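You operate a simulated robot arm through the tools that you are given. There is no shell and no other tool. Be economical: measure what you need, move in short steps, check, and stop when the job is done.

Carry out the task below with a simulated robot arm. There is one attempt and no reset: what you move stays moved.

TASK
Zero the caliper on the setting block and put the block back.
Fine: press the zero key while the caliper is closed on the block; leave it open.
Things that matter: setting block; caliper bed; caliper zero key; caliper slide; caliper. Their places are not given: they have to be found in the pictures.

Only the result counts: the job must be done as asked and must still hold three seconds after the hand-in. Knocking over, shifting, dropping, spilling or breaking anything else fails it.

THE ROBOT
A 7-joint arm with a two-finger parallel gripper, fixed in place. Base frame: the origin is at the foot of the arm, x ahead of it, y to its left, z up; the work surface is at about z = 0. Lengths are in mm, angles in rad, forces in N, time in s.
With the tool pointing down near the work surface it reaches from about 240 to 620 mm from the base axis. Its first joint turns from -1.152 to 1.152 rad. Payload 2.6 kg.
Tool frame: the origin (TCP) lies between the finger pads and is the grasp point; the fingertips stand 30 mm ahead of it; z points along the fingers, y is the line along which they close. Largest opening 94 mm; finger width 28, thickness 10; the body of the gripper, 50 by 96 mm, starts 55 mm behind the TCP.
Orientation is that of the tool frame in the base frame, as a unit quaternion [x, y, z, w]. With the fingers straight down and closing along the base's y, the tool's x points along the base's -x, its y along +y and its z along -z.

THE INTERFACE
- The arm moves only by the tool nudge_tool. Its argument "deltas" is a list of rows, each an object (a shift or turn left out is 0, a gripper value left out holds the last) with "xyz": the shift along the tool's x, y, z in mm, a list of three; "turn": the turn, a rotation vector about the tool's x, y, z in rad, a list of three; "fingers": the closure, from 0 (fully open) to 1 (shut). In form: [{"xyz": [dx, dy, dz], "turn": [rx, ry, rz], "fingers": fingers}, ...]. A call has 1 to 10 rows; each row shifts and turns the commanded pose from where the row before left it, along the tool's axes as they then stand. Rows are played at 5 a second. More than 50 mm and 0.15 rad between two rows, or a gripper value outside its range, and nothing of the call is played. Where a pose cannot be reached the arm comes as near as it can. A force on the tool above 90 N (or 10 N above the force at the start of the call, whichever is more), or a blocked arm, ends the call early, and 0.2 s more pass. Each finger travels about 72 mm/s and halts on what it meets, pressing with about 42 N; the grip force reading is that of the motor and also rises with nothing between the fingers. The clock runs only during rows and for 0.2 s after the last one: add rows that do not move to give the fingers time. It gives the time, the measured TCP pose, the force on the tool (base axes), the opening and the grip force at its end, in the units of the frame above (readings bear some noise).
- Cameras (640 x 400 px; columns grow to the right, rows downward): "scene" is fixed at [34.5, 418.5, 580.2]; the picture's right is [-0.90, -0.43, 0.00], its down [-0.22, 0.46, -0.86] and it looks along [0.37, -0.78, -0.51] (base axes); focal length 348 px, centre (320, 200). "wrist" rides on the gripper at [-37, 0, -58] in the tool frame; the picture's right is [0.00, -1.00, 0.00], its down [0.97, 0.00, -0.24] and it looks along [0.24, 0.00, 0.97] (tool axes); focal length 218 px, centre (320, 200).
- get_image(camera): a new picture of that camera. It takes no simulated time.
- locate(camera, pixels): for up to 12 pixels [column, row] of the newest picture of that camera ("zoom" is the newest enlarged one), the place [x, y, z] in the base frame of the surface seen there, good to about 3 mm, but the place of the scene camera against the robot may be out by one fixed shift of up to 25 mm in any direction. It takes no simulated time.
- close_up(camera, box): a new picture of the part [left, top, right, bottom] of that camera's present view, enlarged. It takes no simulated time.
- hand_in(): hands the job in; it is judged then, once.

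Work in short steps. Measure before you move; look again where a grasp or a placing could have gone wrong, and mend it. You have 80 turns and 38 pictures in all, those below and enlarged ones among them. Open the gripper and draw the arm clear of the work before you hand the job in, unless the task says otherwise; then end with one line.

The tools are called after ">>>" by a JSON object that holds its "name" and its "arguments". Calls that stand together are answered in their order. nudge_tool: Moves the arm, as the interface text tells. Its arguments: {"type":"object","properties":{"deltas":{"type":"array"}},"required":["deltas"]} The other tools are called the same way: get_image (camera) takes a picture; locate (camera, pixels) gives the place of the surface under pixels of a picture; close_up (camera, box) takes an enlarged picture of a part of a camera's view; hand_in () hands the job in.

At the start:

```text
t: 0.0
ee_pos: [344.0, -33.2, 289.6]
tcp_rot: [0.0, 1.0, 0.0, 0.0]
wrist_force: [-0.4, 0.6, -0.9]
width: 93.9
grip_force: 0.1
```

scene: 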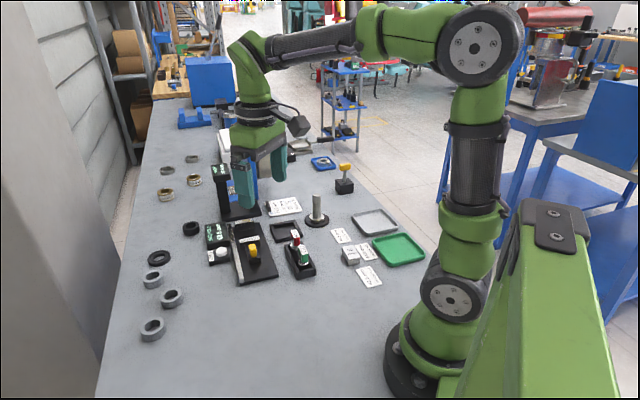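
wrist: 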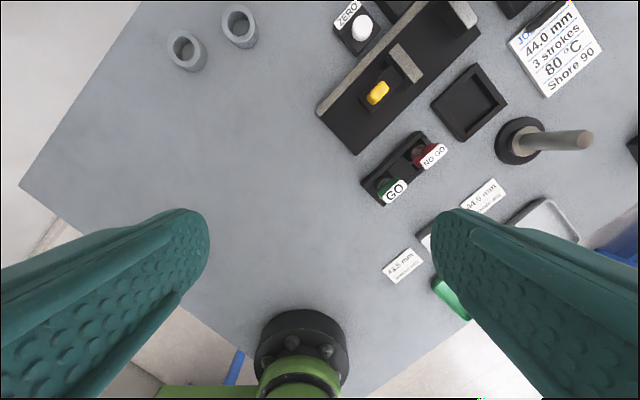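

The pictures show a black caliper with a yellow slide grip (scene ~255,250), a ZERO key (222,253), and other fixtures. I take close-ups to identify the parts.

>>> {"name": "close_up", "arguments": {"camera": "scene", "box": [190, 180, 350, 290]}}

>>> {"name": "close_up", "arguments": {"camera": "wrist", "box": [300, 0, 640, 210]}}

>>> {"name": "close_up", "arguments": {"camera": "scene", "box": [300, 150, 440, 300]}}

```text
3.64 times, centred on (270, 235) of scene
```

zoom: 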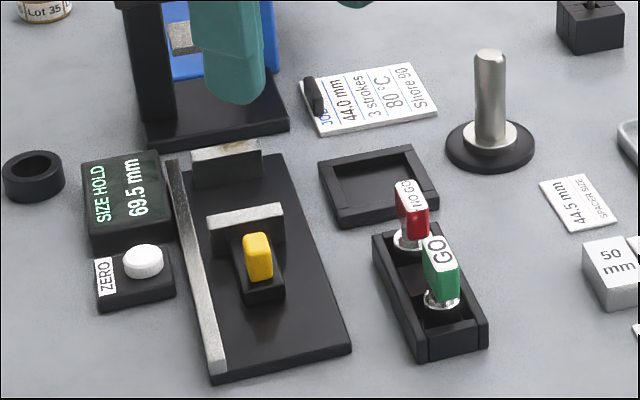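

```text
1.88 times, centred on (470, 105) of wrist
```

zoom: 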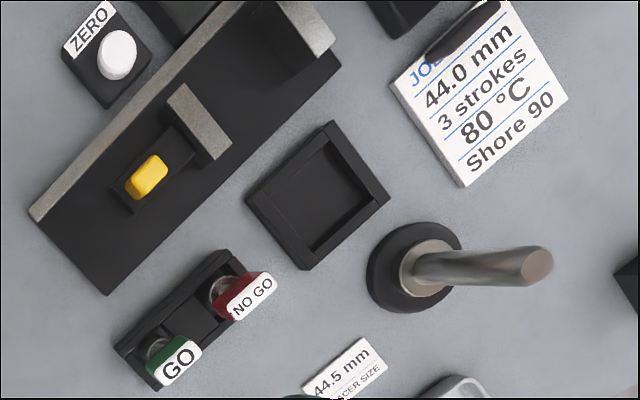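

```text
2.67 times, centred on (370, 225) of scene
```

zoom: 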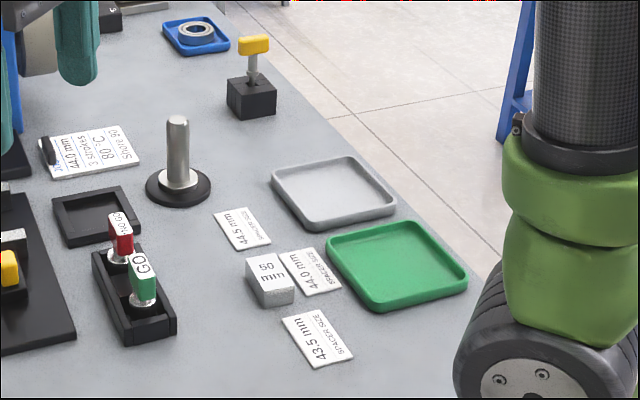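

The "50 mm" block stands at scene (352,256); the caliper has a fixed far jaw and slide with yellow grip. I measure key points from the scene zoom (block) and then from wrist.

>>> {"name": "locate", "arguments": {"camera": "zoom", "pixels": [[246, 263], [281, 252], [297, 285], [262, 293], [263, 306], [271, 270], [278, 298], [315, 270]]}}

>>> {"name": "close_up", "arguments": {"camera": "wrist", "box": [300, 0, 500, 160]}}

>>> {"name": "locate", "arguments": {"camera": "wrist", "pixels": [[362, 26], [377, 93], [404, 62], [318, 108], [357, 153], [480, 33], [458, 12], [418, 82], [392, 48], [442, 2], [425, 240], [403, 265]]}}

```text
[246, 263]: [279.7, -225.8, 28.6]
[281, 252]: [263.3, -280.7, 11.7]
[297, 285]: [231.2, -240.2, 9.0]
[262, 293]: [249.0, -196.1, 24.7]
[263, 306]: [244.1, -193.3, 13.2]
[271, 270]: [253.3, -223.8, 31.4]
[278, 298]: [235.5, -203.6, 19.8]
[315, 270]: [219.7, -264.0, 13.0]
```

```text
2.50 times, centred on (400, 80) of wrist
```

zoom: 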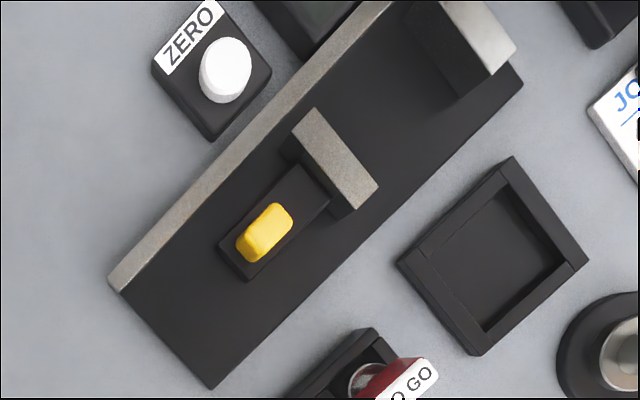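

```text
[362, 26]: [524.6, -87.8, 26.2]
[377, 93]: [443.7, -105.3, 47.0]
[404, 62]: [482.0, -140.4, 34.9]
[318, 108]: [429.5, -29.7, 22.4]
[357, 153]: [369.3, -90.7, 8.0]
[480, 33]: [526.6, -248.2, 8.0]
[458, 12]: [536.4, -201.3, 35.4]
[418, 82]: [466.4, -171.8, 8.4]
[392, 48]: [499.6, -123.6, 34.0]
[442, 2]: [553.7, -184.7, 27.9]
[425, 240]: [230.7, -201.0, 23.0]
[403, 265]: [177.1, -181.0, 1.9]
```

Wrist locates are reliable; I move over the block (approx. 255,-222) staying high, to measure it with the wrist camera.

>>> {"name": "nudge_tool", "arguments": {"deltas": [{"xyz": [12, -40, 0]}, {"xyz": [12, -40, 0]}, {"xyz": [12, -40, 0]}, {"xyz": [12, -40, 10]}, {"xyz": [12, -20, 30]}, {"xyz": [0, 0, 0]}]}}

>>> {"name": "get_image", "arguments": {"camera": "wrist"}}

```text
t: 1.4
ee_pos: [283.4, -212.4, 251.3]
tcp_rot: [0.0, 1.0, 0.0, 0.0]
wrist_force: [0.2, -0.4, -0.2]
width: 94.1
grip_force: 0.0
```

```text
31 pictures are left
```

wrist: 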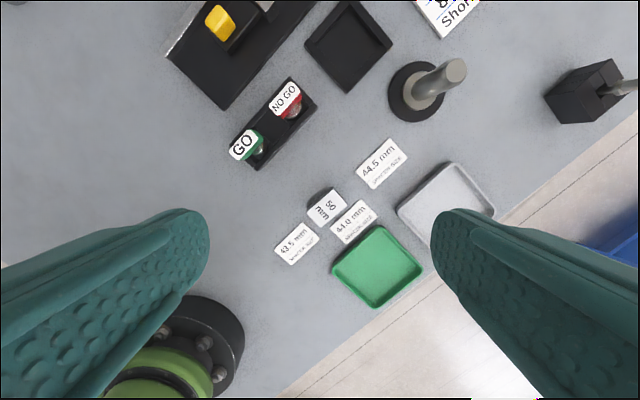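

The block is at wrist (327,207). I zoom in to see its footprint and surroundings.

>>> {"name": "close_up", "arguments": {"camera": "wrist", "box": [270, 160, 390, 270]}}

```text
3.64 times, centred on (330, 215) of wrist
```

zoom: 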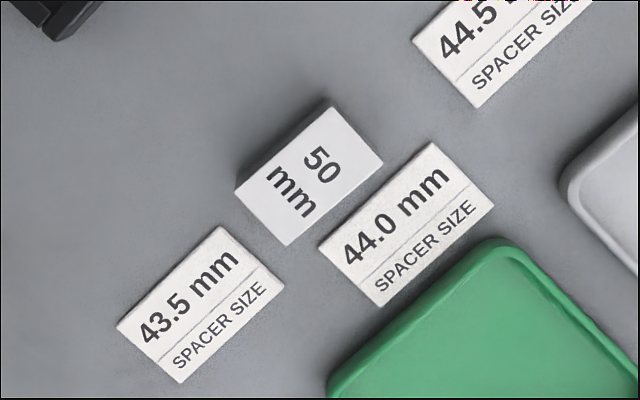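

>>> {"name": "locate", "arguments": {"camera": "zoom", "pixels": [[331, 110], [379, 163], [288, 242], [239, 186], [310, 175], [237, 192], [345, 205], [320, 242], [430, 145]]}}

```text
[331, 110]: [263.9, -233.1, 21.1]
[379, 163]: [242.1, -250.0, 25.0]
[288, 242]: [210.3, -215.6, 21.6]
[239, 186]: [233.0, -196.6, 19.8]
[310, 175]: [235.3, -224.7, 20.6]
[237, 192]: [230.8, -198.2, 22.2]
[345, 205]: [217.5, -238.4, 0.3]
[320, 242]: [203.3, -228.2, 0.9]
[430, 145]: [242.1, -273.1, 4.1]
```

Block: top corners (264,-233),(241,-250),(210,-215),(233,-197), long axis ~ -50°, parallel to the caliper. I rotate the tool +0.873 about z (closing across the short side) and then fly over the caliper to measure it.

>>> {"name": "nudge_tool", "arguments": {"deltas": [{"turn": [0, 0, 0.1455]}, {"turn": [0, 0, 0.1455]}, {"turn": [0, 0, 0.1455]}, {"turn": [0, 0, 0.1455]}, {"turn": [0, 0, 0.1455]}, {"turn": [0, 0, 0.1455]}]}}

>>> {"name": "nudge_tool", "arguments": {"deltas": [{"xyz": [-20.6, 40.6, 0]}, {"xyz": [-20.6, 40.6, 0]}, {"xyz": [-20.6, 40.6, 0]}, {"xyz": [-20.6, 40.6, 0]}, {"xyz": [-20.6, 40.6, 0]}, {}, {}]}}

>>> {"name": "get_image", "arguments": {"camera": "wrist"}}

```text
t: 2.8
ee_pos: [283.9, -214.0, 250.8]
tcp_rot: [0.425, 0.905, 0.0, 0.0]
wrist_force: [-0.3, 0.5, 0.5]
width: 94.1
grip_force: 0.1
```

```text
t: 4.4
ee_pos: [504.7, -160.9, 248.9]
tcp_rot: [0.423, 0.906, 0.0, 0.0]
wrist_force: [-0.7, 0.3, 0.5]
width: 94.0
grip_force: 0.0
```

```text
29 pictures are left
```

wrist: 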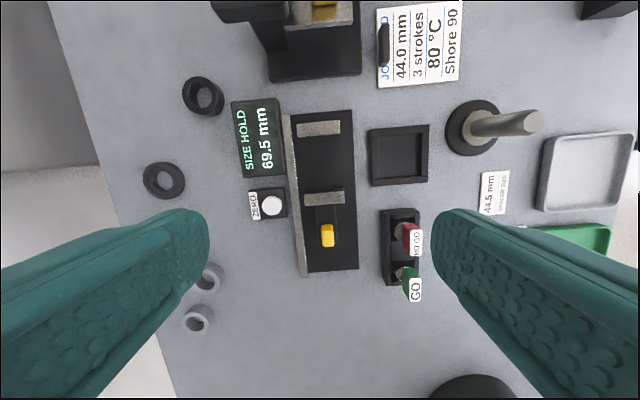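

The whole caliper is in view, from fixed jaw (318,128) to yellow grip (327,236). I zoom and measure.

>>> {"name": "close_up", "arguments": {"camera": "wrist", "box": [220, 90, 440, 290]}}

```text
2.00 times, centred on (330, 190) of wrist
```

zoom: 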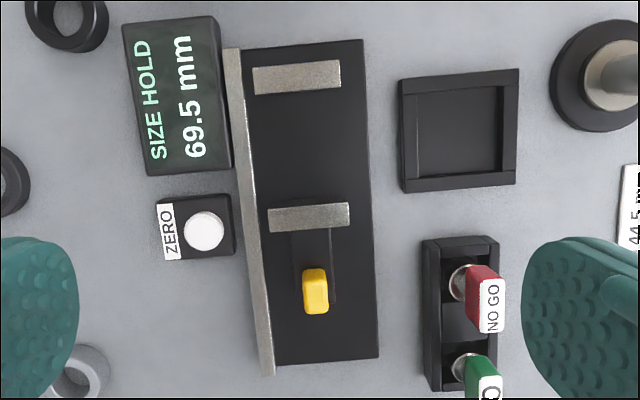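

Measuring caliper corners, jaw edges, grip and key in this zoom.

>>> {"name": "locate", "arguments": {"camera": "zoom", "pixels": [[256, 92], [339, 86], [270, 207], [348, 204], [272, 230], [348, 225], [315, 285], [205, 230], [228, 52], [268, 372], [242, 60], [376, 355]]}}

>>> {"name": "locate", "arguments": {"camera": "zoom", "pixels": [[252, 70], [337, 62], [300, 150], [355, 150], [256, 150], [238, 150], [305, 270], [326, 270], [305, 310], [327, 312], [312, 245], [360, 42]]}}

```text
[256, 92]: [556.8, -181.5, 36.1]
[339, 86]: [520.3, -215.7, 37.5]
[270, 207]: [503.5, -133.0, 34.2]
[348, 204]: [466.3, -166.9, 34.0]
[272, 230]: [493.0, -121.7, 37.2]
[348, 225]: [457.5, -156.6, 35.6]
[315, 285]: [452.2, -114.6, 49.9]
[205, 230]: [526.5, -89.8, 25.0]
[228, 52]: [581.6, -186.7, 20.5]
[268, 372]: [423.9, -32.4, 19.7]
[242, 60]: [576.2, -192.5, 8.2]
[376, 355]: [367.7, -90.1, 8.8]
```

```text
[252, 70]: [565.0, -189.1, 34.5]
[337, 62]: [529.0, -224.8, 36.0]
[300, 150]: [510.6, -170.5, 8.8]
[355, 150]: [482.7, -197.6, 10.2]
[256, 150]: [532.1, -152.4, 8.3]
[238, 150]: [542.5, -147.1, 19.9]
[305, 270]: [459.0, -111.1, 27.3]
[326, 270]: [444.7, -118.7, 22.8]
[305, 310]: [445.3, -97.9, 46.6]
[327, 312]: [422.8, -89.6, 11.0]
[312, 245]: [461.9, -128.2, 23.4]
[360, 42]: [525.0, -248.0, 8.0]
```

The caliper axis is at -45° (fixed jaw inner face s≈521, moving jaw s≈449, bed z≈8.5, rail z≈20 on +v side); the block is ~50×28.5×21 centred (237,-224) at about -49°. I fly back over the block with the fingers part closed.

>>> {"name": "nudge_tool", "arguments": {"deltas": [{"xyz": [20.6, -40.9, 0], "fingers": 0.35}, {"xyz": [20.6, -40.9, 0]}, {"xyz": [20.6, -40.9, 0]}, {"xyz": [20.6, -40.9, 0]}, {"xyz": [20.6, -40.9, 0]}, {"xyz": [20.6, -40.9, 0]}, {"xyz": [0, 0, 40]}, {"xyz": [0, 0, 40]}, {}]}}

>>> {"name": "get_image", "arguments": {"camera": "wrist"}}

```text
t: 6.4
ee_pos: [237.9, -224.4, 168.8]
tcp_rot: [0.423, 0.906, 0.0, 0.0]
wrist_force: [-0.1, -0.3, 0.4]
width: 61.1
grip_force: 0.1
```

```text
27 pictures are left
```

wrist: 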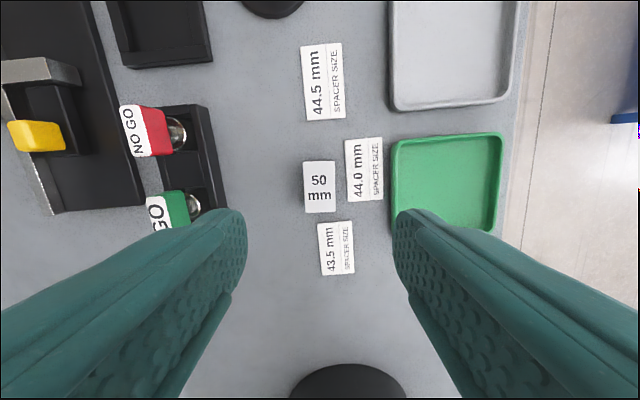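

The block now sits centred at (320,187) in the view. I measure its corners again from closer.

>>> {"name": "close_up", "arguments": {"camera": "wrist", "box": [280, 150, 360, 220]}}

```text
5.71 times, centred on (320, 185) of wrist
```

zoom: 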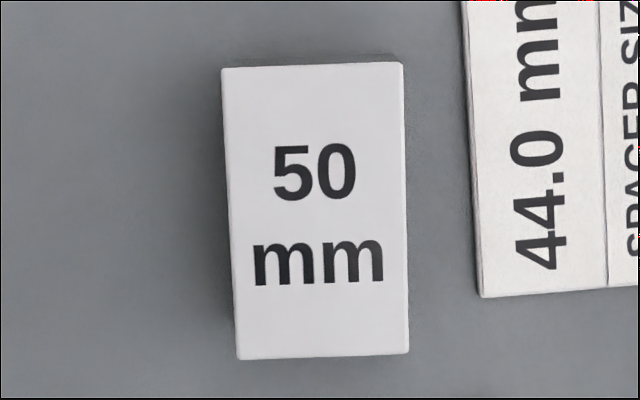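

>>> {"name": "locate", "arguments": {"camera": "zoom", "pixels": [[226, 72], [399, 67], [404, 350], [241, 355], [316, 210], [316, 71], [322, 352], [232, 210], [402, 210]]}}

```text
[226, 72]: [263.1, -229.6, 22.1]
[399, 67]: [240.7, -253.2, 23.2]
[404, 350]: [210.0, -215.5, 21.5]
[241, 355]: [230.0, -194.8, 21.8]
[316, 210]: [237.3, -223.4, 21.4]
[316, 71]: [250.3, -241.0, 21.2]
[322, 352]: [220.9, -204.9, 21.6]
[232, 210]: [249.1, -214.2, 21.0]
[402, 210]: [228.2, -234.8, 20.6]
```

Block centre ≈ (236.5,-223.4), top z 21.5, aligned to the tool within ~1.5°. I descend to TCP z≈36 (tips ~6, above the cards).

>>> {"name": "nudge_tool", "arguments": {"deltas": [{"xyz": [1.5, -0.5, 35]}, {"xyz": [0, 0, 35]}, {"xyz": [0, 0, 30]}, {"xyz": [0, 0, 20]}, {"xyz": [0, 0, 12]}, {}, {}]}}

>>> {"name": "get_image", "arguments": {"camera": "wrist"}}

```text
t: 8.0
ee_pos: [235.9, -223.4, 35.7]
tcp_rot: [0.422, 0.906, 0.0, 0.0]
wrist_force: [0.7, -0.4, 0.3]
width: 61.0
grip_force: 0.1
```

```text
25 pictures are left
```

wrist: 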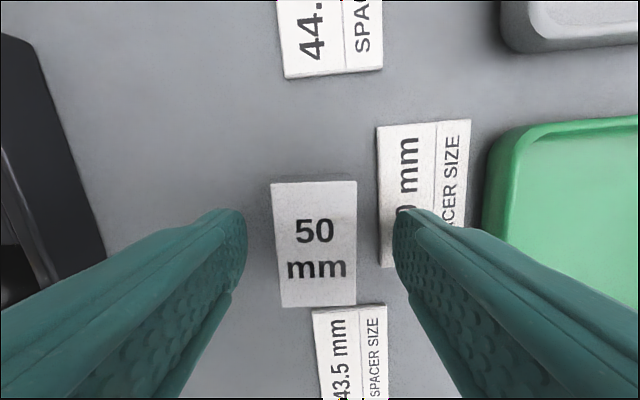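

The block is between the fingers at (316,243), a few mm ahead; I shift slightly to centre, then close.

>>> {"name": "nudge_tool", "arguments": {"deltas": [{"xyz": [-3, 1.2, 0]}, {"turn": [0, 0, -0.03]}, {"fingers": 0.6}, {"fingers": 0.75}, {"fingers": 0.8}, {}, {}, {}]}}

```text
t: 9.8
ee_pos: [239.3, -224.2, 37.4]
tcp_rot: [0.409, 0.912, 0.0, 0.001]
wrist_force: [0.7, 0.4, 0.1]
width: 29.7
grip_force: 42.1
```

Gripped (opening 29.7, 42 N). I lift 150 mm, turn to -45° and fly over the caliper bed target (513,-180).

>>> {"name": "nudge_tool", "arguments": {"deltas": [{"xyz": [0, 0, -20]}, {"xyz": [0, 0, -40]}, {"xyz": [0, 0, -45]}, {"xyz": [0, 0, -45]}, {"turn": [0, 0, -0.0576]}, {}]}}

>>> {"name": "nudge_tool", "arguments": {"deltas": [{"xyz": [-27, 37.4, 0]}, {"xyz": [-27, 37.4, 0]}, {"xyz": [-27, 37.4, 0]}, {"xyz": [-27, 37.4, 0]}, {"xyz": [-27, 37.4, 0]}, {"xyz": [-27, 37.4, 0]}, {}, {}]}}

>>> {"name": "get_image", "arguments": {"camera": "wrist"}}

```text
t: 11.2
ee_pos: [239.7, -224.8, 187.8]
tcp_rot: [0.383, 0.924, -0.001, -0.002]
wrist_force: [-0.4, 0.3, 1.6]
width: 18.9
grip_force: 0.1
```

```text
t: 13.0
ee_pos: [514.1, -181.1, 187.0]
tcp_rot: [0.383, 0.924, 0.0, -0.001]
wrist_force: [-0.9, 0.0, 0.9]
width: 18.7
grip_force: 0.2
```

```text
24 pictures are left
```

wrist: 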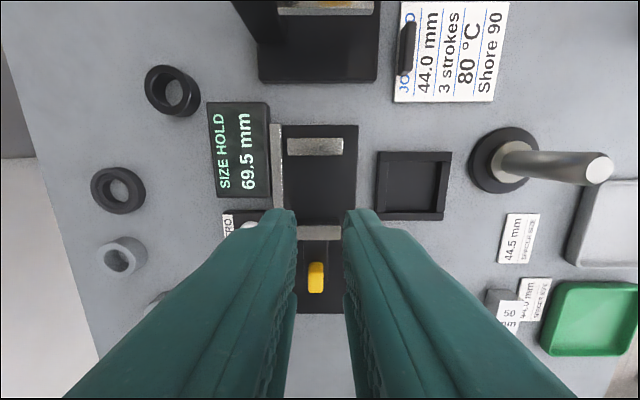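

The block slipped out: opening 18.7, and the block is still near its card at (505,312). I check its pose.

>>> {"name": "close_up", "arguments": {"camera": "wrist", "box": [470, 270, 560, 345]}}

>>> {"name": "close_up", "arguments": {"camera": "scene", "box": [320, 215, 400, 295]}}

```text
5.33 times, centred on (515, 308) of wrist
```

zoom: 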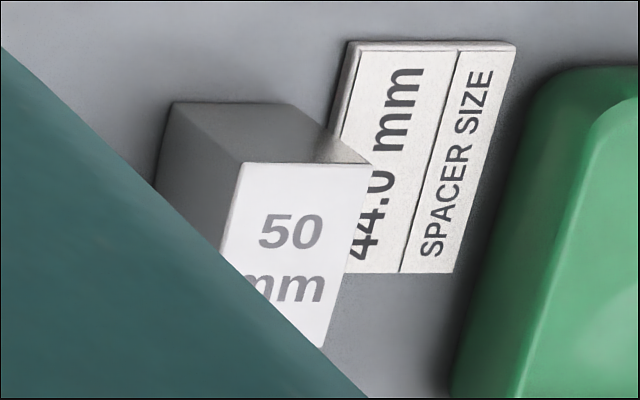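

```text
5.00 times, centred on (360, 255) of scene
```

zoom: 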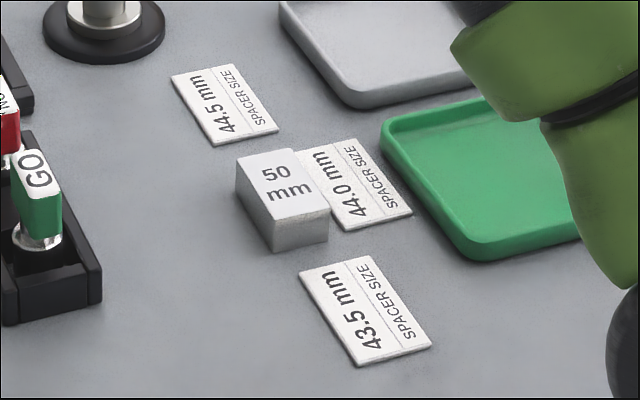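

The block stands upright near its place. I fly back above it, fingers reopened to ~50 mm, and re-measure before a deeper, slower grasp.

>>> {"name": "nudge_tool", "arguments": {"deltas": [{"xyz": [27, -37.4, 0], "fingers": 0.45}, {"xyz": [27, -37.4, 0]}, {"xyz": [27, -37.4, 0]}, {"xyz": [27, -37.4, 0]}, {"xyz": [27, -37.4, 0]}, {"xyz": [27, -37.4, 0], "turn": [0, 0, 0.0576]}, {"xyz": [0, 0, 40]}, {"xyz": [0, 0, 40]}, {}, {}]}}

>>> {"name": "close_up", "arguments": {"camera": "wrist", "box": [260, 150, 400, 240]}}

```text
t: 15.2
ee_pos: [238.6, -224.2, 106.3]
tcp_rot: [0.409, 0.913, -0.001, 0.0]
wrist_force: [0.1, 0.3, 0.9]
width: 51.7
grip_force: 0.1
```

```text
4.44 times, centred on (330, 195) of wrist
```

zoom: 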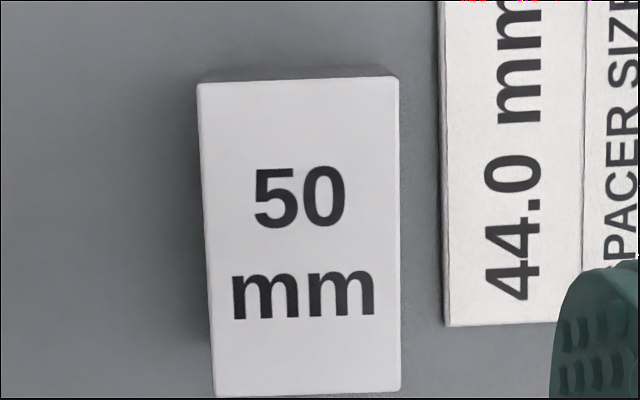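

Locating the block corners and card edge again.

>>> {"name": "locate", "arguments": {"camera": "zoom", "pixels": [[201, 86], [395, 81], [398, 386], [218, 392], [300, 240], [205, 240], [396, 240], [440, 240], [446, 322], [500, 320], [440, 60]]}}

```text
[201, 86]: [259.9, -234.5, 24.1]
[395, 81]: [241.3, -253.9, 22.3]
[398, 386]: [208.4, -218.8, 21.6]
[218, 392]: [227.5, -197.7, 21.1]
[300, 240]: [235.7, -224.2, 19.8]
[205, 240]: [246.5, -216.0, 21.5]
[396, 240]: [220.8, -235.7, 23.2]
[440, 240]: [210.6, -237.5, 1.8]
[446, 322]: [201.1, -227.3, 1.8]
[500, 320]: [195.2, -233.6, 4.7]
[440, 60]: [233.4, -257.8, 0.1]
```

Block centre now ≈ (234.7,-226); I shift -3.5 in y, +1.5 in x, descend to TCP z≈33.5 and grip fully.

>>> {"name": "nudge_tool", "arguments": {"deltas": [{"xyz": [1.5, -3.5, 30], "fingers": 0.5}, {"xyz": [0, 0, 25]}, {"xyz": [0, 0, 10]}, {"xyz": [0, 0, 4]}, {"xyz": [0, 0, 4]}, {}, {}]}}

>>> {"name": "get_image", "arguments": {"camera": "wrist"}}

```text
t: 16.8
ee_pos: [235.7, -226.0, 35.0]
tcp_rot: [0.409, 0.912, -0.001, 0.0]
wrist_force: [-0.5, -0.8, -0.7]
width: 47.1
grip_force: 0.1
```

```text
20 pictures are left
```

wrist: 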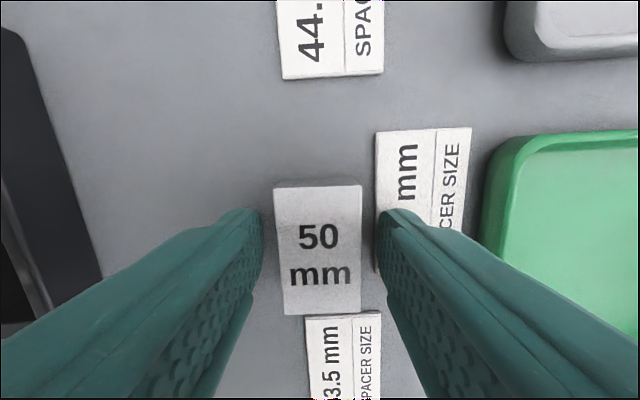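

The fingers straddle the block. I close to ~34 mm first (so the finger clears the card), lower 2.5 mm more, then grip fully and lift slowly a little.

>>> {"name": "nudge_tool", "arguments": {"deltas": [{"fingers": 0.63}, {"fingers": 0.63}, {"xyz": [0, 0, 1.5]}, {"xyz": [0, 0, 1]}, {"fingers": 1.0}, {}, {}, {}]}}

```text
t: 18.6
ee_pos: [233.2, -228.1, 32.2]
tcp_rot: [0.412, 0.911, -0.001, 0.001]
wrist_force: [-29.9, -1.9, 54.2]
width: 29.7
grip_force: 41.9
```

There is a force of 54 N upward after gripping, maybe a fingertip on the card/table. I raise slightly in small steps and look.

>>> {"name": "nudge_tool", "arguments": {"deltas": [{"xyz": [0, 0, -1]}, {"xyz": [0, 0, -1]}, {}]}}

>>> {"name": "get_image", "arguments": {"camera": "wrist"}}

```text
t: 19.4
ee_pos: [235.8, -225.1, 33.9]
tcp_rot: [0.408, 0.913, 0.001, -0.001]
wrist_force: [-0.7, -0.1, 0.2]
width: 29.4
grip_force: 41.7
```

```text
19 pictures are left
```

wrist: 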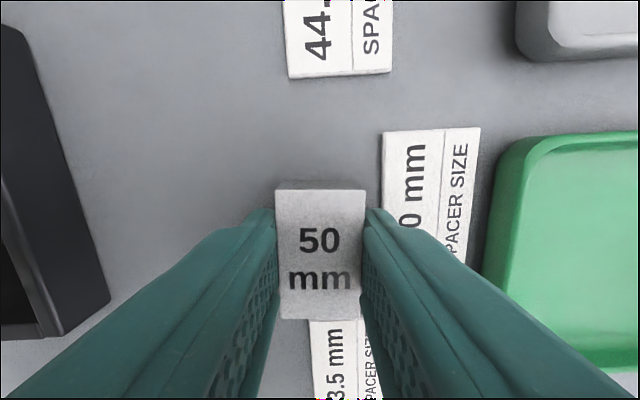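

Force is gone and the block is held centrally (29.4 mm, 42 N); cards unmoved. I lift slowly.

>>> {"name": "nudge_tool", "arguments": {"deltas": [{"xyz": [0, 0, -3]}, {"xyz": [0, 0, -4]}, {"xyz": [0, 0, -6]}, {"xyz": [0, 0, -8]}, {}]}}

>>> {"name": "get_image", "arguments": {"camera": "wrist"}}

```text
t: 20.6
ee_pos: [234.9, -225.4, 55.0]
tcp_rot: [0.409, 0.913, 0.0, 0.0]
wrist_force: [-0.7, -0.1, -1.8]
width: 29.3
grip_force: 42.2
```

```text
18 pictures are left
```

wrist: 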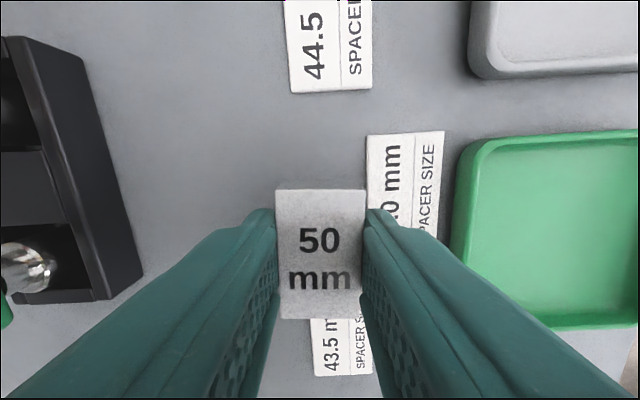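

The block lifts well (force -1.8 N, grip steady). I raise to ~z 175 and turn to -45°.

>>> {"name": "nudge_tool", "arguments": {"deltas": [{"xyz": [0, 0, -10]}, {"xyz": [0, 0, -15]}, {"xyz": [0, 0, -20]}, {"xyz": [0, 0, -20]}, {"xyz": [0, 0, -20]}, {"xyz": [0, 0, -20]}, {"xyz": [0, 0, -15]}, {"turn": [0, 0, -0.03]}, {"turn": [0, 0, -0.0276]}, {}]}}

>>> {"name": "nudge_tool", "arguments": {"deltas": [{"xyz": [-10, 14, 0]}, {"xyz": [-18, 25, 0]}, {"xyz": [-18, 25, 0]}, {"xyz": [-18, 25, 0]}, {"xyz": [-18, 25, 0]}, {"xyz": [-18, 25, 0]}, {"xyz": [-18, 25, 0]}, {"xyz": [-18, 25, 0]}, {"xyz": [-18, 25, 0]}, {}]}}

```text
t: 22.8
ee_pos: [233.5, -227.0, 174.5]
tcp_rot: [0.382, 0.924, 0.001, -0.001]
wrist_force: [0.1, -0.7, -2.8]
width: 29.6
grip_force: 42.3
```

```text
t: 25.0
ee_pos: [496.0, -182.3, 173.6]
tcp_rot: [0.382, 0.924, 0.0, 0.0]
wrist_force: [0.3, -0.6, -2.0]
width: 29.3
grip_force: 42.4
```

Still gripped. I go to (s 489, w 235) and lower to ~z 105, then look.

>>> {"name": "nudge_tool", "arguments": {"deltas": [{"xyz": [-9.4, 13.2, 0]}, {"xyz": [0, 0, 20]}, {"xyz": [0, 0, 25]}, {"xyz": [0, 0, 23]}, {}, {}]}}

>>> {"name": "get_image", "arguments": {"camera": "wrist"}}

```text
t: 26.4
ee_pos: [511.0, -181.6, 106.5]
tcp_rot: [0.383, 0.924, 0.0, 0.0]
wrist_force: [-0.4, 0.2, -1.9]
width: 29.2
grip_force: 42.4
```

```text
17 pictures are left
```

wrist: 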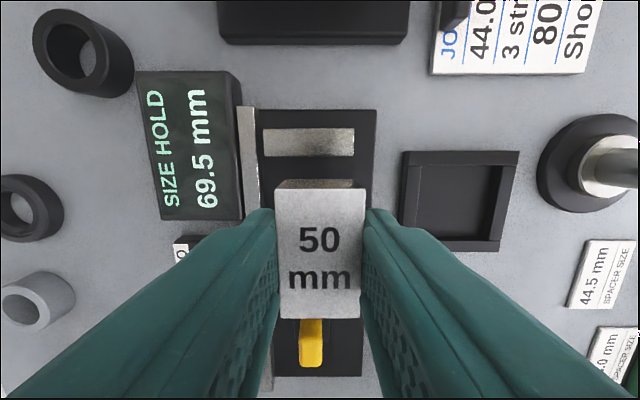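

Checking the jaw's inner edge (row ~156) against the block's front edge (row ~190).

>>> {"name": "locate", "arguments": {"camera": "wrist", "pixels": [[270, 154], [310, 154], [350, 153], [280, 195], [360, 195], [320, 240], [320, 310], [248, 150], [257, 150], [310, 340], [285, 315], [355, 315]]}}

```text
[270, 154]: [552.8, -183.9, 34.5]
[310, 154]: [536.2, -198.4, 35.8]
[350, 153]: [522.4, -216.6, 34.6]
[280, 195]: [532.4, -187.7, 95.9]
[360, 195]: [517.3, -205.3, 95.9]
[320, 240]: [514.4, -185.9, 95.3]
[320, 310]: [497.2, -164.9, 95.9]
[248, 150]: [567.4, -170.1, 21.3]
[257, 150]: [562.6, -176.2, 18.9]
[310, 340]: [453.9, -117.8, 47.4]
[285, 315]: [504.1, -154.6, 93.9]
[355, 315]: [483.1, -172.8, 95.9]
```

Block spans s≈463–513 between jaws 449 and 521, w≈232: clear on all sides. I lower to just above the bed.

>>> {"name": "nudge_tool", "arguments": {"deltas": [{"xyz": [0, 0, 20]}, {"xyz": [0, 0, 20]}, {"xyz": [0, 0, 10]}, {"xyz": [0, 0, 7]}, {"xyz": [0, 0, 4]}, {}]}}

```text
t: 27.8
ee_pos: [512.0, -181.7, 45.6]
tcp_rot: [0.383, 0.924, 0.0, -0.001]
wrist_force: [-0.5, 0.5, -2.6]
width: 29.5
grip_force: 42.3
```

Still in free air at z 45.6. I lower in 1 mm steps and stop on contact.

>>> {"name": "nudge_tool", "arguments": {"deltas": [{"xyz": [0, 0, 1]}, {"xyz": [0, 0, 1]}, {}]}}

```text
t: 28.6
ee_pos: [512.0, -181.4, 43.3]
tcp_rot: [0.383, 0.924, 0.0, 0.0]
wrist_force: [0.1, 0.1, -3.7]
width: 29.4
grip_force: 42.1
```

>>> {"name": "nudge_tool", "arguments": {"deltas": [{"xyz": [0, 0, 0.7]}, {"xyz": [0, 0, 0.6]}, {}]}}

```text
t: 29.4
ee_pos: [511.4, -180.9, 42.8]
tcp_rot: [0.383, 0.924, 0.001, 0.0]
wrist_force: [-0.5, 0.0, 0.3]
width: 29.4
grip_force: 42.6
```

Force went from about -2.5 to +0.3: contact is starting. One more 0.5 mm, then open to ~42 mm (0.55), and rise.

>>> {"name": "nudge_tool", "arguments": {"deltas": [{"xyz": [0, 0, 0.5]}, {}]}}

>>> {"name": "nudge_tool", "arguments": {"deltas": [{"fingers": 0.62}, {"fingers": 0.56}, {}, {"xyz": [0, 0, -10]}, {"xyz": [0, 0, -20]}, {"xyz": [0, 0, -30]}, {"xyz": [0, 0, -40]}, {"xyz": [0, 0, -30]}, {}]}}

>>> {"name": "get_image", "arguments": {"camera": "wrist"}}

```text
t: 30.0
ee_pos: [511.5, -181.0, 43.1]
tcp_rot: [0.383, 0.924, -0.001, 0.0]
wrist_force: [-3.2, 0.9, 7.9]
width: 29.3
grip_force: 42.6
```

```text
t: 32.0
ee_pos: [510.0, -181.9, 172.7]
tcp_rot: [0.382, 0.924, 0.0, 0.0]
wrist_force: [0.1, -0.6, -0.2]
width: 41.1
grip_force: 0.1
```

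```text
16 pictures are left
```

wrist: 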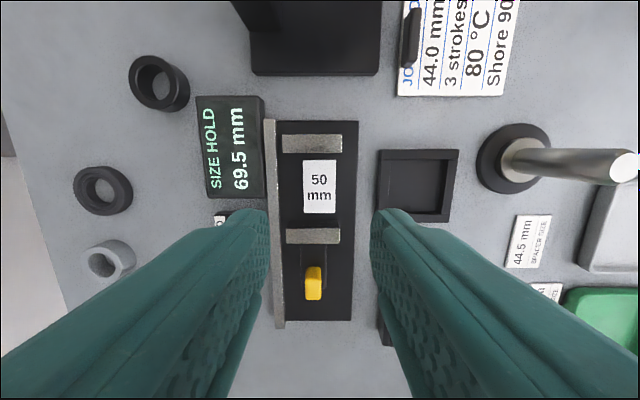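

The block is set on the bed between the jaws. Next I move over the yellow grip (s≈401, w≈239) at z≈115 and check.

>>> {"name": "nudge_tool", "arguments": {"deltas": [{"xyz": [30, 2.5, 0]}, {"xyz": [30, 2, 0]}, {"xyz": [28.7, 2, 20]}, {"xyz": [0, 0, 35]}, {}, {}]}}

>>> {"name": "get_image", "arguments": {"camera": "wrist"}}

```text
t: 33.4
ee_pos: [452.9, -113.0, 117.5]
tcp_rot: [0.382, 0.924, 0.0, 0.001]
wrist_force: [-0.8, 0.8, 0.2]
width: 41.7
grip_force: 0.1
```

```text
15 pictures are left
```

wrist: 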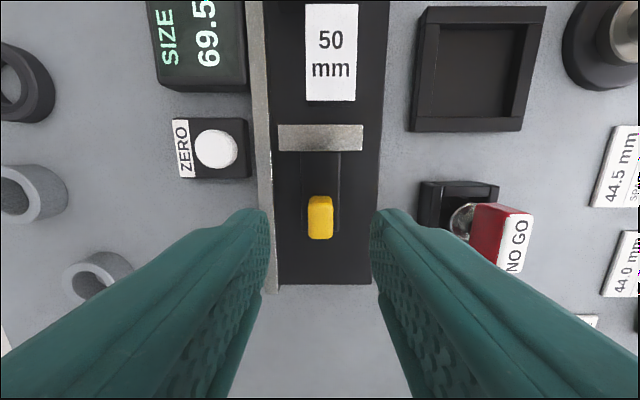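

The yellow grip (320,216) is centred under the tool. I measure grip, carriage and ZERO key points.

>>> {"name": "locate", "arguments": {"camera": "wrist", "pixels": [[320, 202], [320, 228], [311, 215], [329, 215], [320, 170], [337, 170], [216, 148], [205, 148], [228, 150], [240, 170], [320, 130], [321, 239]]}}

```text
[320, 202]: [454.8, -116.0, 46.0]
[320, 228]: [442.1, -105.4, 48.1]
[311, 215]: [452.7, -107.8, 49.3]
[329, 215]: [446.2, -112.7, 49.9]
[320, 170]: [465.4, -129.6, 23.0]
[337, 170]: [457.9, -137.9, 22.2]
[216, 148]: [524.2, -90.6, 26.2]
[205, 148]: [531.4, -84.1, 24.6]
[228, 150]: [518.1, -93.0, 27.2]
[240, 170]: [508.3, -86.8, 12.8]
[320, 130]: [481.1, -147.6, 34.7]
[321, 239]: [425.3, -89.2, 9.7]
```

Yellow grip centre s≈396, w≈239, top 49; carriage top 23. I lower to TCP z≈60 (tips ~30) and close on it.

>>> {"name": "nudge_tool", "arguments": {"deltas": [{"xyz": [4, -1, 20]}, {"xyz": [0, 0, 20]}, {"xyz": [0, 0, 12]}, {"xyz": [0, 0, 5.5]}, {"fingers": 0.8}, {"fingers": 1.0}, {}, {}]}}

```text
t: 35.2
ee_pos: [449.7, -109.7, 59.4]
tcp_rot: [0.383, 0.924, 0.001, 0.0]
wrist_force: [7.2, 2.8, -4.5]
width: 15.2
grip_force: 44.1
```

Gripped on the slide's grip (15 mm). I push it toward the block in 3 mm steps.

>>> {"name": "nudge_tool", "arguments": {"deltas": [{"xyz": [-3, 0, 0]}, {"xyz": [-3, 0, 0]}, {"xyz": [-3, 0, 0]}, {"xyz": [-3, 0, 0]}, {}]}}

```text
t: 36.4
ee_pos: [457.8, -118.1, 58.4]
tcp_rot: [0.382, 0.924, 0.001, -0.001]
wrist_force: [6.0, 5.5, -2.0]
width: 15.6
grip_force: 44.7
```

The slide follows freely (s +12). I continue with smaller steps.

>>> {"name": "nudge_tool", "arguments": {"deltas": [{"xyz": [-2, 0, 0]}, {"xyz": [-2, 0, 0]}, {"xyz": [-1, 0, 0]}, {}]}}

```text
t: 37.4
ee_pos: [461.9, -122.5, 59.8]
tcp_rot: [0.384, 0.924, 0.001, 0.0]
wrist_force: [6.8, 8.1, 2.2]
width: 15.4
grip_force: 45.3
```

>>> {"name": "nudge_tool", "arguments": {"deltas": [{"xyz": [-1, 0, 0]}, {"xyz": [-1, 0, 0]}, {"xyz": [-1, 0, 0]}, {}]}}

>>> {"name": "close_up", "arguments": {"camera": "scene", "box": [200, 205, 290, 285]}}

```text
t: 38.4
ee_pos: [464.6, -124.4, 59.1]
tcp_rot: [0.382, 0.924, 0.001, -0.001]
wrist_force: [0.5, 14.6, 2.4]
width: 15.7
grip_force: 44.9
```

```text
5.00 times, centred on (245, 245) of scene
```

zoom: 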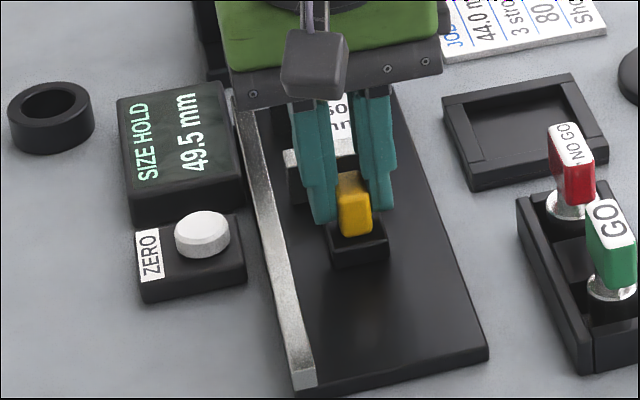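

Display reads 49.5 and the resisting force rose to ~10 N along the axis: contact. I push 1 mm more to confirm.

>>> {"name": "nudge_tool", "arguments": {"deltas": [{"xyz": [-1, 0, 0]}, {"xyz": [-1, 0, 0]}, {}]}}

>>> {"name": "close_up", "arguments": {"camera": "scene", "box": [200, 205, 290, 285]}}

```text
t: 39.2
ee_pos: [464.1, -124.5, 59.9]
tcp_rot: [0.384, 0.923, 0.002, -0.004]
wrist_force: [-17.4, 22.5, 13.0]
width: 15.5
grip_force: 45.0
```

```text
5.00 times, centred on (245, 245) of scene
```

zoom: 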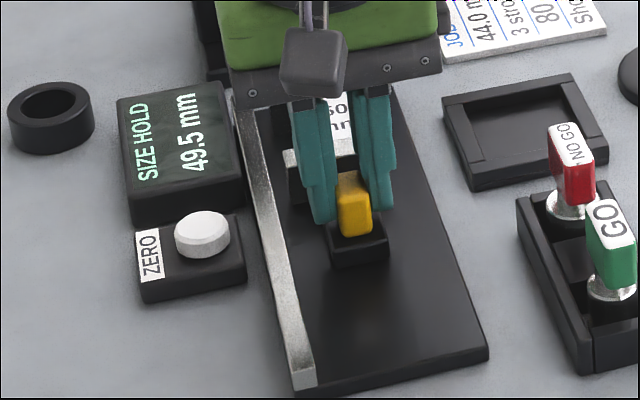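

Firm (28 N) and still 49.5: the caliper is closed on the block. I open the fingers, rise, and check display and clearances.

>>> {"name": "nudge_tool", "arguments": {"deltas": [{"fingers": 0.7}, {"fingers": 0.57}, {}, {"xyz": [0, 0, -15]}, {"xyz": [0, 0, -25]}, {"xyz": [0, 0, -30]}, {}]}}

>>> {"name": "get_image", "arguments": {"camera": "wrist"}}

```text
t: 40.8
ee_pos: [463.9, -126.3, 131.1]
tcp_rot: [0.382, 0.924, -0.001, 0.0]
wrist_force: [0.1, -0.3, 0.3]
width: 40.5
grip_force: 0.0
```

```text
12 pictures are left
```

wrist: 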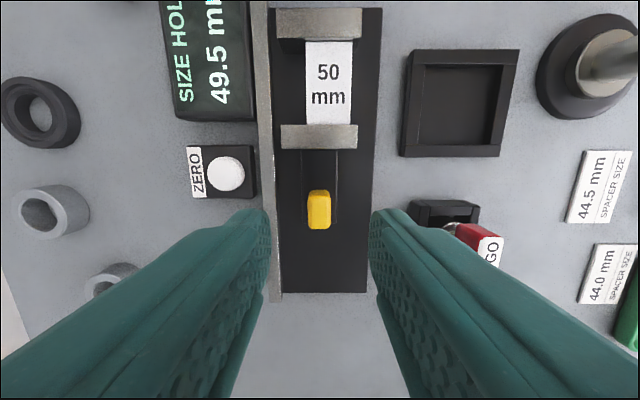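

The jaws touch both ends of the block and 49.5 holds. Now locate the key at (228,175).

>>> {"name": "locate", "arguments": {"camera": "wrist", "pixels": [[228, 174], [216, 174], [240, 174], [228, 163], [228, 186], [248, 190], [240, 110]]}}

```text
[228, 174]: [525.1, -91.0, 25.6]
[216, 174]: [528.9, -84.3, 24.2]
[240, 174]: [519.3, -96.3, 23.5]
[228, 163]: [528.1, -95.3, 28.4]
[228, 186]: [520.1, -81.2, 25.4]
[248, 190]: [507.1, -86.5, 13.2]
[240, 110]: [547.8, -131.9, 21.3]
```

Key centre ≈ (524.3,-89.7), top z≈25.5. I close the fingers, move over it, and lower to tips ~8 mm above.

>>> {"name": "nudge_tool", "arguments": {"deltas": [{"xyz": [-6, 23, 0], "fingers": 1.0}, {"xyz": [-6, 23, 0]}, {"xyz": [-4.9, 22.6, 0]}, {"xyz": [0, 0, 30]}, {"xyz": [0, 0, 30]}, {"xyz": [0, 0, 6]}, {}, {}]}}

>>> {"name": "get_image", "arguments": {"camera": "wrist"}}

```text
t: 42.6
ee_pos: [525.5, -89.5, 63.5]
tcp_rot: [0.383, 0.924, 0.0, -0.001]
wrist_force: [-0.7, -0.5, -0.3]
width: 0.0
grip_force: 33.7
```

```text
11 pictures are left
```

wrist: 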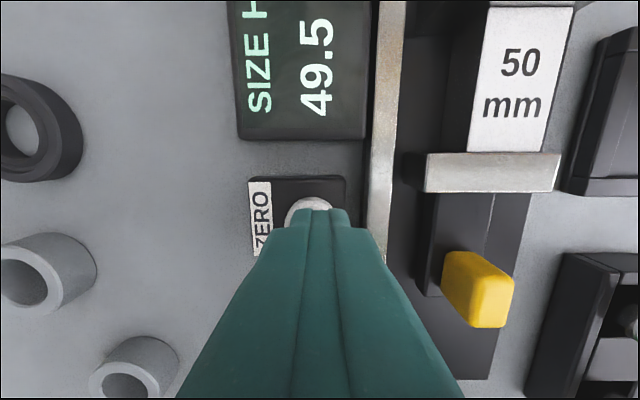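

The tip is over the key within ~3 mm (key arc at (308,210)). I shift +2.5 in y and press in small steps.

>>> {"name": "nudge_tool", "arguments": {"deltas": [{"xyz": [0, 2.5, 3]}, {"xyz": [0, 0, 2]}, {"xyz": [0, 0, 1.5]}, {"xyz": [0, 0, 1.5]}, {}]}}

```text
t: 43.8
ee_pos: [527.5, -89.5, 55.4]
tcp_rot: [0.382, 0.924, 0.001, 0.0]
wrist_force: [-0.2, 0.4, 0.1]
width: 0.0
grip_force: 32.8
```

>>> {"name": "nudge_tool", "arguments": {"deltas": [{"xyz": [0, 0, 1]}, {"xyz": [0, 0, 1]}, {"xyz": [0, 0, 1]}, {}]}}

>>> {"name": "close_up", "arguments": {"camera": "scene", "box": [200, 205, 290, 285]}}

```text
t: 44.8
ee_pos: [528.5, -88.2, 53.4]
tcp_rot: [0.383, 0.924, 0.0, 0.0]
wrist_force: [-1.8, 0.1, 2.5]
width: 0.0
grip_force: 33.0
```

```text
5.00 times, centred on (245, 245) of scene
```

zoom: 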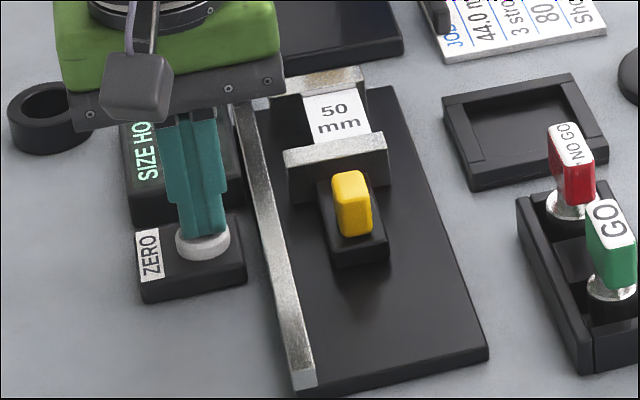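

The tip has just touched the key (2.5 N). I press deeper in 1 mm steps.

>>> {"name": "nudge_tool", "arguments": {"deltas": [{"xyz": [0, 0, 1]}, {"xyz": [0, 0, 1]}, {}]}}

```text
t: 45.6
ee_pos: [529.1, -89.1, 50.6]
tcp_rot: [0.383, 0.924, 0.0, 0.0]
wrist_force: [-0.1, 0.2, 4.7]
width: 0.0
grip_force: 32.6
```

>>> {"name": "nudge_tool", "arguments": {"deltas": [{"xyz": [0, 0, 1]}, {"xyz": [0, 0, 1]}, {"xyz": [0, 0, 0.5]}, {}]}}

>>> {"name": "get_image", "arguments": {"camera": "wrist"}}

```text
t: 46.6
ee_pos: [529.1, -88.5, 48.7]
tcp_rot: [0.383, 0.924, 0.0, 0.001]
wrist_force: [-5.8, 0.9, 15.8]
width: 0.1
grip_force: 32.9
```

```text
9 pictures are left
```

wrist: 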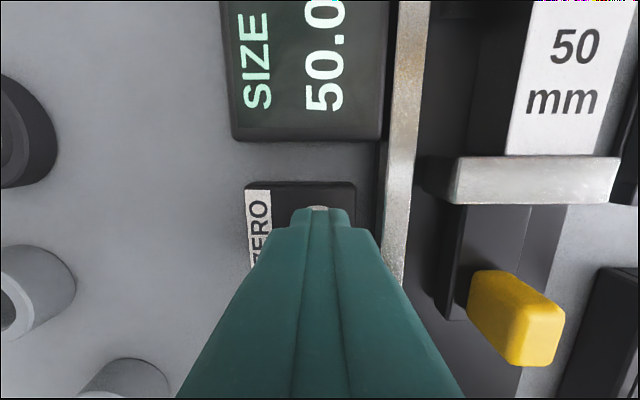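

Display now reads 50.0: zeroed. I rise and go back over the yellow grip to open the slide.

>>> {"name": "nudge_tool", "arguments": {"deltas": [{"xyz": [0, 0, -10]}, {"xyz": [0, 0, -30]}, {"xyz": [0, 0, -30]}, {"xyz": [7, -24, 0], "fingers": 0.57}, {"xyz": [7, -24, 0]}, {"xyz": [6.7, -24, 0]}, {}, {}]}}

>>> {"name": "get_image", "arguments": {"camera": "wrist"}}

```text
t: 48.4
ee_pos: [462.5, -125.2, 119.7]
tcp_rot: [0.383, 0.924, 0.0, 0.0]
wrist_force: [-0.6, -0.1, -0.7]
width: 40.3
grip_force: 0.1
```

```text
8 pictures are left
```

wrist: 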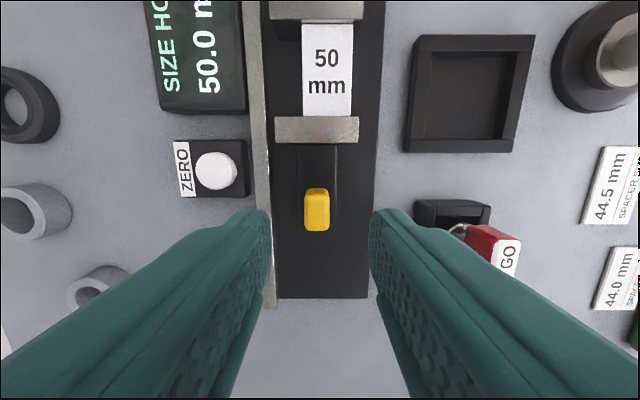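

Display holds 50.0; grip at (317,209). I lower on it, close, and pull the slide back ~20 mm.

>>> {"name": "nudge_tool", "arguments": {"deltas": [{"xyz": [0, 1.5, 20]}, {"xyz": [0, 0, 20]}, {"xyz": [0, 0, 14]}, {"xyz": [0, 0, 6]}, {"fingers": 0.8}, {"fingers": 1.0}, {}, {}]}}

>>> {"name": "nudge_tool", "arguments": {"deltas": [{"xyz": [2, 0, 0]}, {"xyz": [3, 0, 0]}, {"xyz": [3, 0, 0]}, {"xyz": [3, 0, 0]}, {"xyz": [3, 0, 0]}, {"xyz": [3, 0, 0]}, {"xyz": [3, 0, 0]}, {}]}}

```text
t: 50.2
ee_pos: [463.9, -123.8, 58.0]
tcp_rot: [0.383, 0.924, 0.001, -0.001]
wrist_force: [1.9, 2.5, -5.6]
width: 15.6
grip_force: 46.0
```

```text
t: 52.0
ee_pos: [449.0, -109.5, 58.1]
tcp_rot: [0.383, 0.924, -0.001, 0.0]
wrist_force: [0.5, 0.8, -13.0]
width: 15.8
grip_force: 45.1
```

Slide pulled back 20 mm. I release, rise, and go over the block (s≈496, w≈232).

>>> {"name": "nudge_tool", "arguments": {"deltas": [{"fingers": 0.7}, {"fingers": 0.57}, {}, {"xyz": [0, 0, -15]}, {"xyz": [0, 0, -30]}, {"xyz": [-33, -2.7, -10]}, {"xyz": [-34, -2.7, 0]}, {"xyz": [-34, -2.6, 0]}, {}, {}]}}

>>> {"name": "get_image", "arguments": {"camera": "wrist"}}

```text
t: 54.2
ee_pos: [514.2, -187.2, 112.7]
tcp_rot: [0.383, 0.924, 0.0, 0.0]
wrist_force: [-0.1, -0.6, -1.1]
width: 40.3
grip_force: 0.0
```

```text
7 pictures are left
```

wrist: 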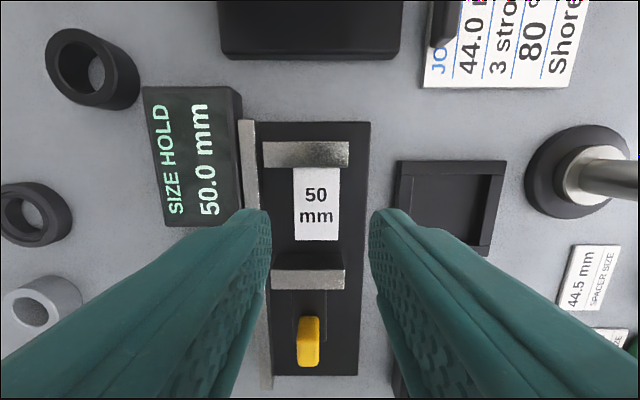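

The slide is open with the block free against the fixed jaw; block at (317,205). I measure it.

>>> {"name": "locate", "arguments": {"camera": "wrist", "pixels": [[317, 205], [299, 205], [334, 205], [317, 172], [317, 237], [297, 262], [340, 262], [300, 155]]}}

```text
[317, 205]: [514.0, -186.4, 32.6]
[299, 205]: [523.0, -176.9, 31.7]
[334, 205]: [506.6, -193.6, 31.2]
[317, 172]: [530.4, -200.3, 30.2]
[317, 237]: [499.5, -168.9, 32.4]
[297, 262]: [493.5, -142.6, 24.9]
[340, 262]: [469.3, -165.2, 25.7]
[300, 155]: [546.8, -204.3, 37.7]
```

Block centre s≈494.7, w≈233. I lower to TCP z≈42.5 and grip.

>>> {"name": "nudge_tool", "arguments": {"deltas": [{"xyz": [1, 1.6, 20]}, {"xyz": [0, 0, 25]}, {"xyz": [0, 0, 15]}, {"xyz": [0, 0, 7]}, {"xyz": [0, 0, 3]}, {}, {}]}}

>>> {"name": "nudge_tool", "arguments": {"deltas": [{"fingers": 0.65}, {"fingers": 0.8}, {"fingers": 1.0}, {}, {}, {"xyz": [1, 0, -2]}, {"xyz": [1, 0, -3]}, {}]}}

```text
t: 55.8
ee_pos: [514.4, -185.4, 42.8]
tcp_rot: [0.383, 0.924, 0.0, 0.001]
wrist_force: [0.0, 0.4, 0.5]
width: 40.2
grip_force: 0.0
```

```text
t: 57.6
ee_pos: [514.2, -183.0, 48.1]
tcp_rot: [0.382, 0.924, -0.001, 0.0]
wrist_force: [0.9, -0.4, -2.8]
width: 29.5
grip_force: 41.5
```

The block is held and clear (-2.8 N). I lift slowly to ~z 175.

>>> {"name": "nudge_tool", "arguments": {"deltas": [{"xyz": [0, 0, -7]}, {"xyz": [0, 0, -12]}, {"xyz": [0, 0, -18]}, {"xyz": [0, 0, -20]}, {"xyz": [0, 0, -20]}, {"xyz": [0, 0, -20]}, {"xyz": [0, 0, -20]}, {"xyz": [0, 0, -10]}, {}]}}

```text
t: 59.6
ee_pos: [515.8, -184.4, 175.9]
tcp_rot: [0.383, 0.924, 0.0, 0.0]
wrist_force: [-0.5, -0.2, -1.8]
width: 29.4
grip_force: 41.8
```

Held. I fly back to the block's original place (237.3,-224).

>>> {"name": "nudge_tool", "arguments": {"deltas": [{"xyz": [10, -13.3, 0]}, {"xyz": [18, -24, 0]}, {"xyz": [20, -26.6, 0]}, {"xyz": [20, -26.6, 0]}, {"xyz": [20, -26.6, 0]}, {"xyz": [20, -26.6, 0]}, {"xyz": [20, -26.6, 0]}, {"xyz": [20, -26.6, 0]}, {"xyz": [14, -18.7, 0]}, {"xyz": [6.9, -9.3, 0]}]}}

>>> {"name": "nudge_tool", "arguments": {"deltas": [{"turn": [0, 0, 0.03]}, {"turn": [0, 0, 0.0276]}, {"xyz": [0, 0, 20]}, {"xyz": [0, 0, 25]}, {"xyz": [0, 0, 25]}, {"xyz": [0, 0, 20]}, {"xyz": [0, 0, 15]}, {}, {}]}}

>>> {"name": "get_image", "arguments": {"camera": "wrist"}}

```text
t: 61.8
ee_pos: [235.5, -224.1, 175.6]
tcp_rot: [0.382, 0.924, -0.001, 0.0]
wrist_force: [0.6, 0.4, -3.3]
width: 29.3
grip_force: 41.8
```

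```text
t: 63.8
ee_pos: [235.0, -222.5, 70.2]
tcp_rot: [0.409, 0.913, 0.0, 0.001]
wrist_force: [-0.8, 0.2, -2.8]
width: 29.6
grip_force: 42.1
```

```text
6 pictures are left
```

wrist: 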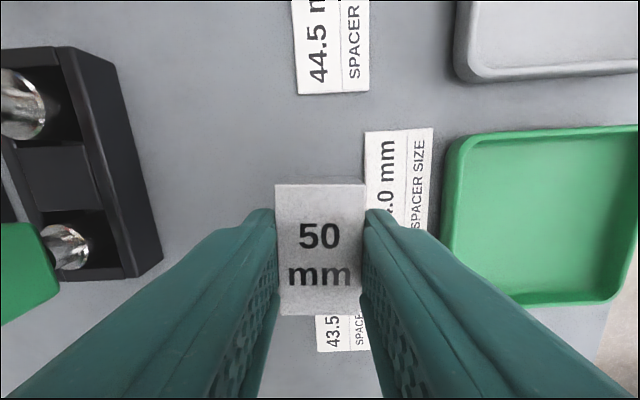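

Near home; correct by ~2.5 mm and lower to just above the table.

>>> {"name": "nudge_tool", "arguments": {"deltas": [{"xyz": [-2.3, 0.6, 10]}, {"xyz": [0, 0, 12]}, {"xyz": [0, 0, 8]}, {"xyz": [0, 0, 4]}, {}, {}]}}

```text
t: 65.2
ee_pos: [237.4, -224.9, 36.7]
tcp_rot: [0.409, 0.913, -0.001, 0.001]
wrist_force: [-0.3, 0.1, -2.3]
width: 29.6
grip_force: 42.1
```

>>> {"name": "nudge_tool", "arguments": {"deltas": [{"xyz": [0, 0, 1]}, {"xyz": [0, 0, 1]}, {}]}}

```text
t: 66.0
ee_pos: [237.0, -225.6, 34.5]
tcp_rot: [0.409, 0.912, 0.0, 0.0]
wrist_force: [0.3, 0.2, -3.0]
width: 29.4
grip_force: 41.9
```

>>> {"name": "nudge_tool", "arguments": {"deltas": [{"xyz": [0, 0, 0.6]}, {"xyz": [0, 0, 0.6]}, {}]}}

```text
t: 66.8
ee_pos: [237.0, -223.5, 33.6]
tcp_rot: [0.409, 0.913, -0.001, 0.0]
wrist_force: [0.2, -0.3, -3.1]
width: 29.2
grip_force: 42.3
```

No contact yet; a little lower still.

>>> {"name": "nudge_tool", "arguments": {"deltas": [{"xyz": [0, 0, 0.5]}, {"xyz": [0, 0, 0.4]}, {}]}}

```text
t: 67.6
ee_pos: [237.4, -225.0, 31.5]
tcp_rot: [0.41, 0.912, 0.0, 0.0]
wrist_force: [-4.6, 3.2, 13.2]
width: 29.2
grip_force: 41.9
```

Contact (13 N). I ease up 0.7 mm, open just slightly (~34 mm) so the finger stays clear of the card, and rise.

>>> {"name": "nudge_tool", "arguments": {"deltas": [{"xyz": [0, 0, -0.7]}, {"fingers": 0.645}, {}, {}, {"xyz": [0, 0, -3]}, {"xyz": [0, 0, -6]}, {"xyz": [0, 0, -12], "fingers": 0.55}, {"xyz": [0, 0, -30]}, {"xyz": [0, 0, -30]}, {}]}}

>>> {"name": "get_image", "arguments": {"camera": "wrist"}}

```text
t: 69.8
ee_pos: [237.3, -225.0, 113.3]
tcp_rot: [0.409, 0.912, 0.001, 0.0]
wrist_force: [0.5, 0.6, 0.4]
width: 42.3
grip_force: 0.2
```

```text
5 pictures are left
```

wrist: 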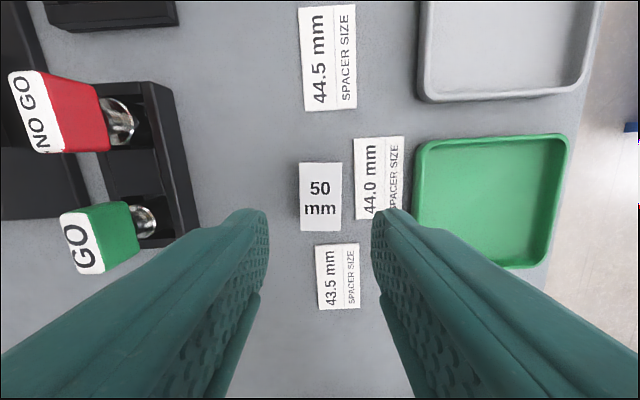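

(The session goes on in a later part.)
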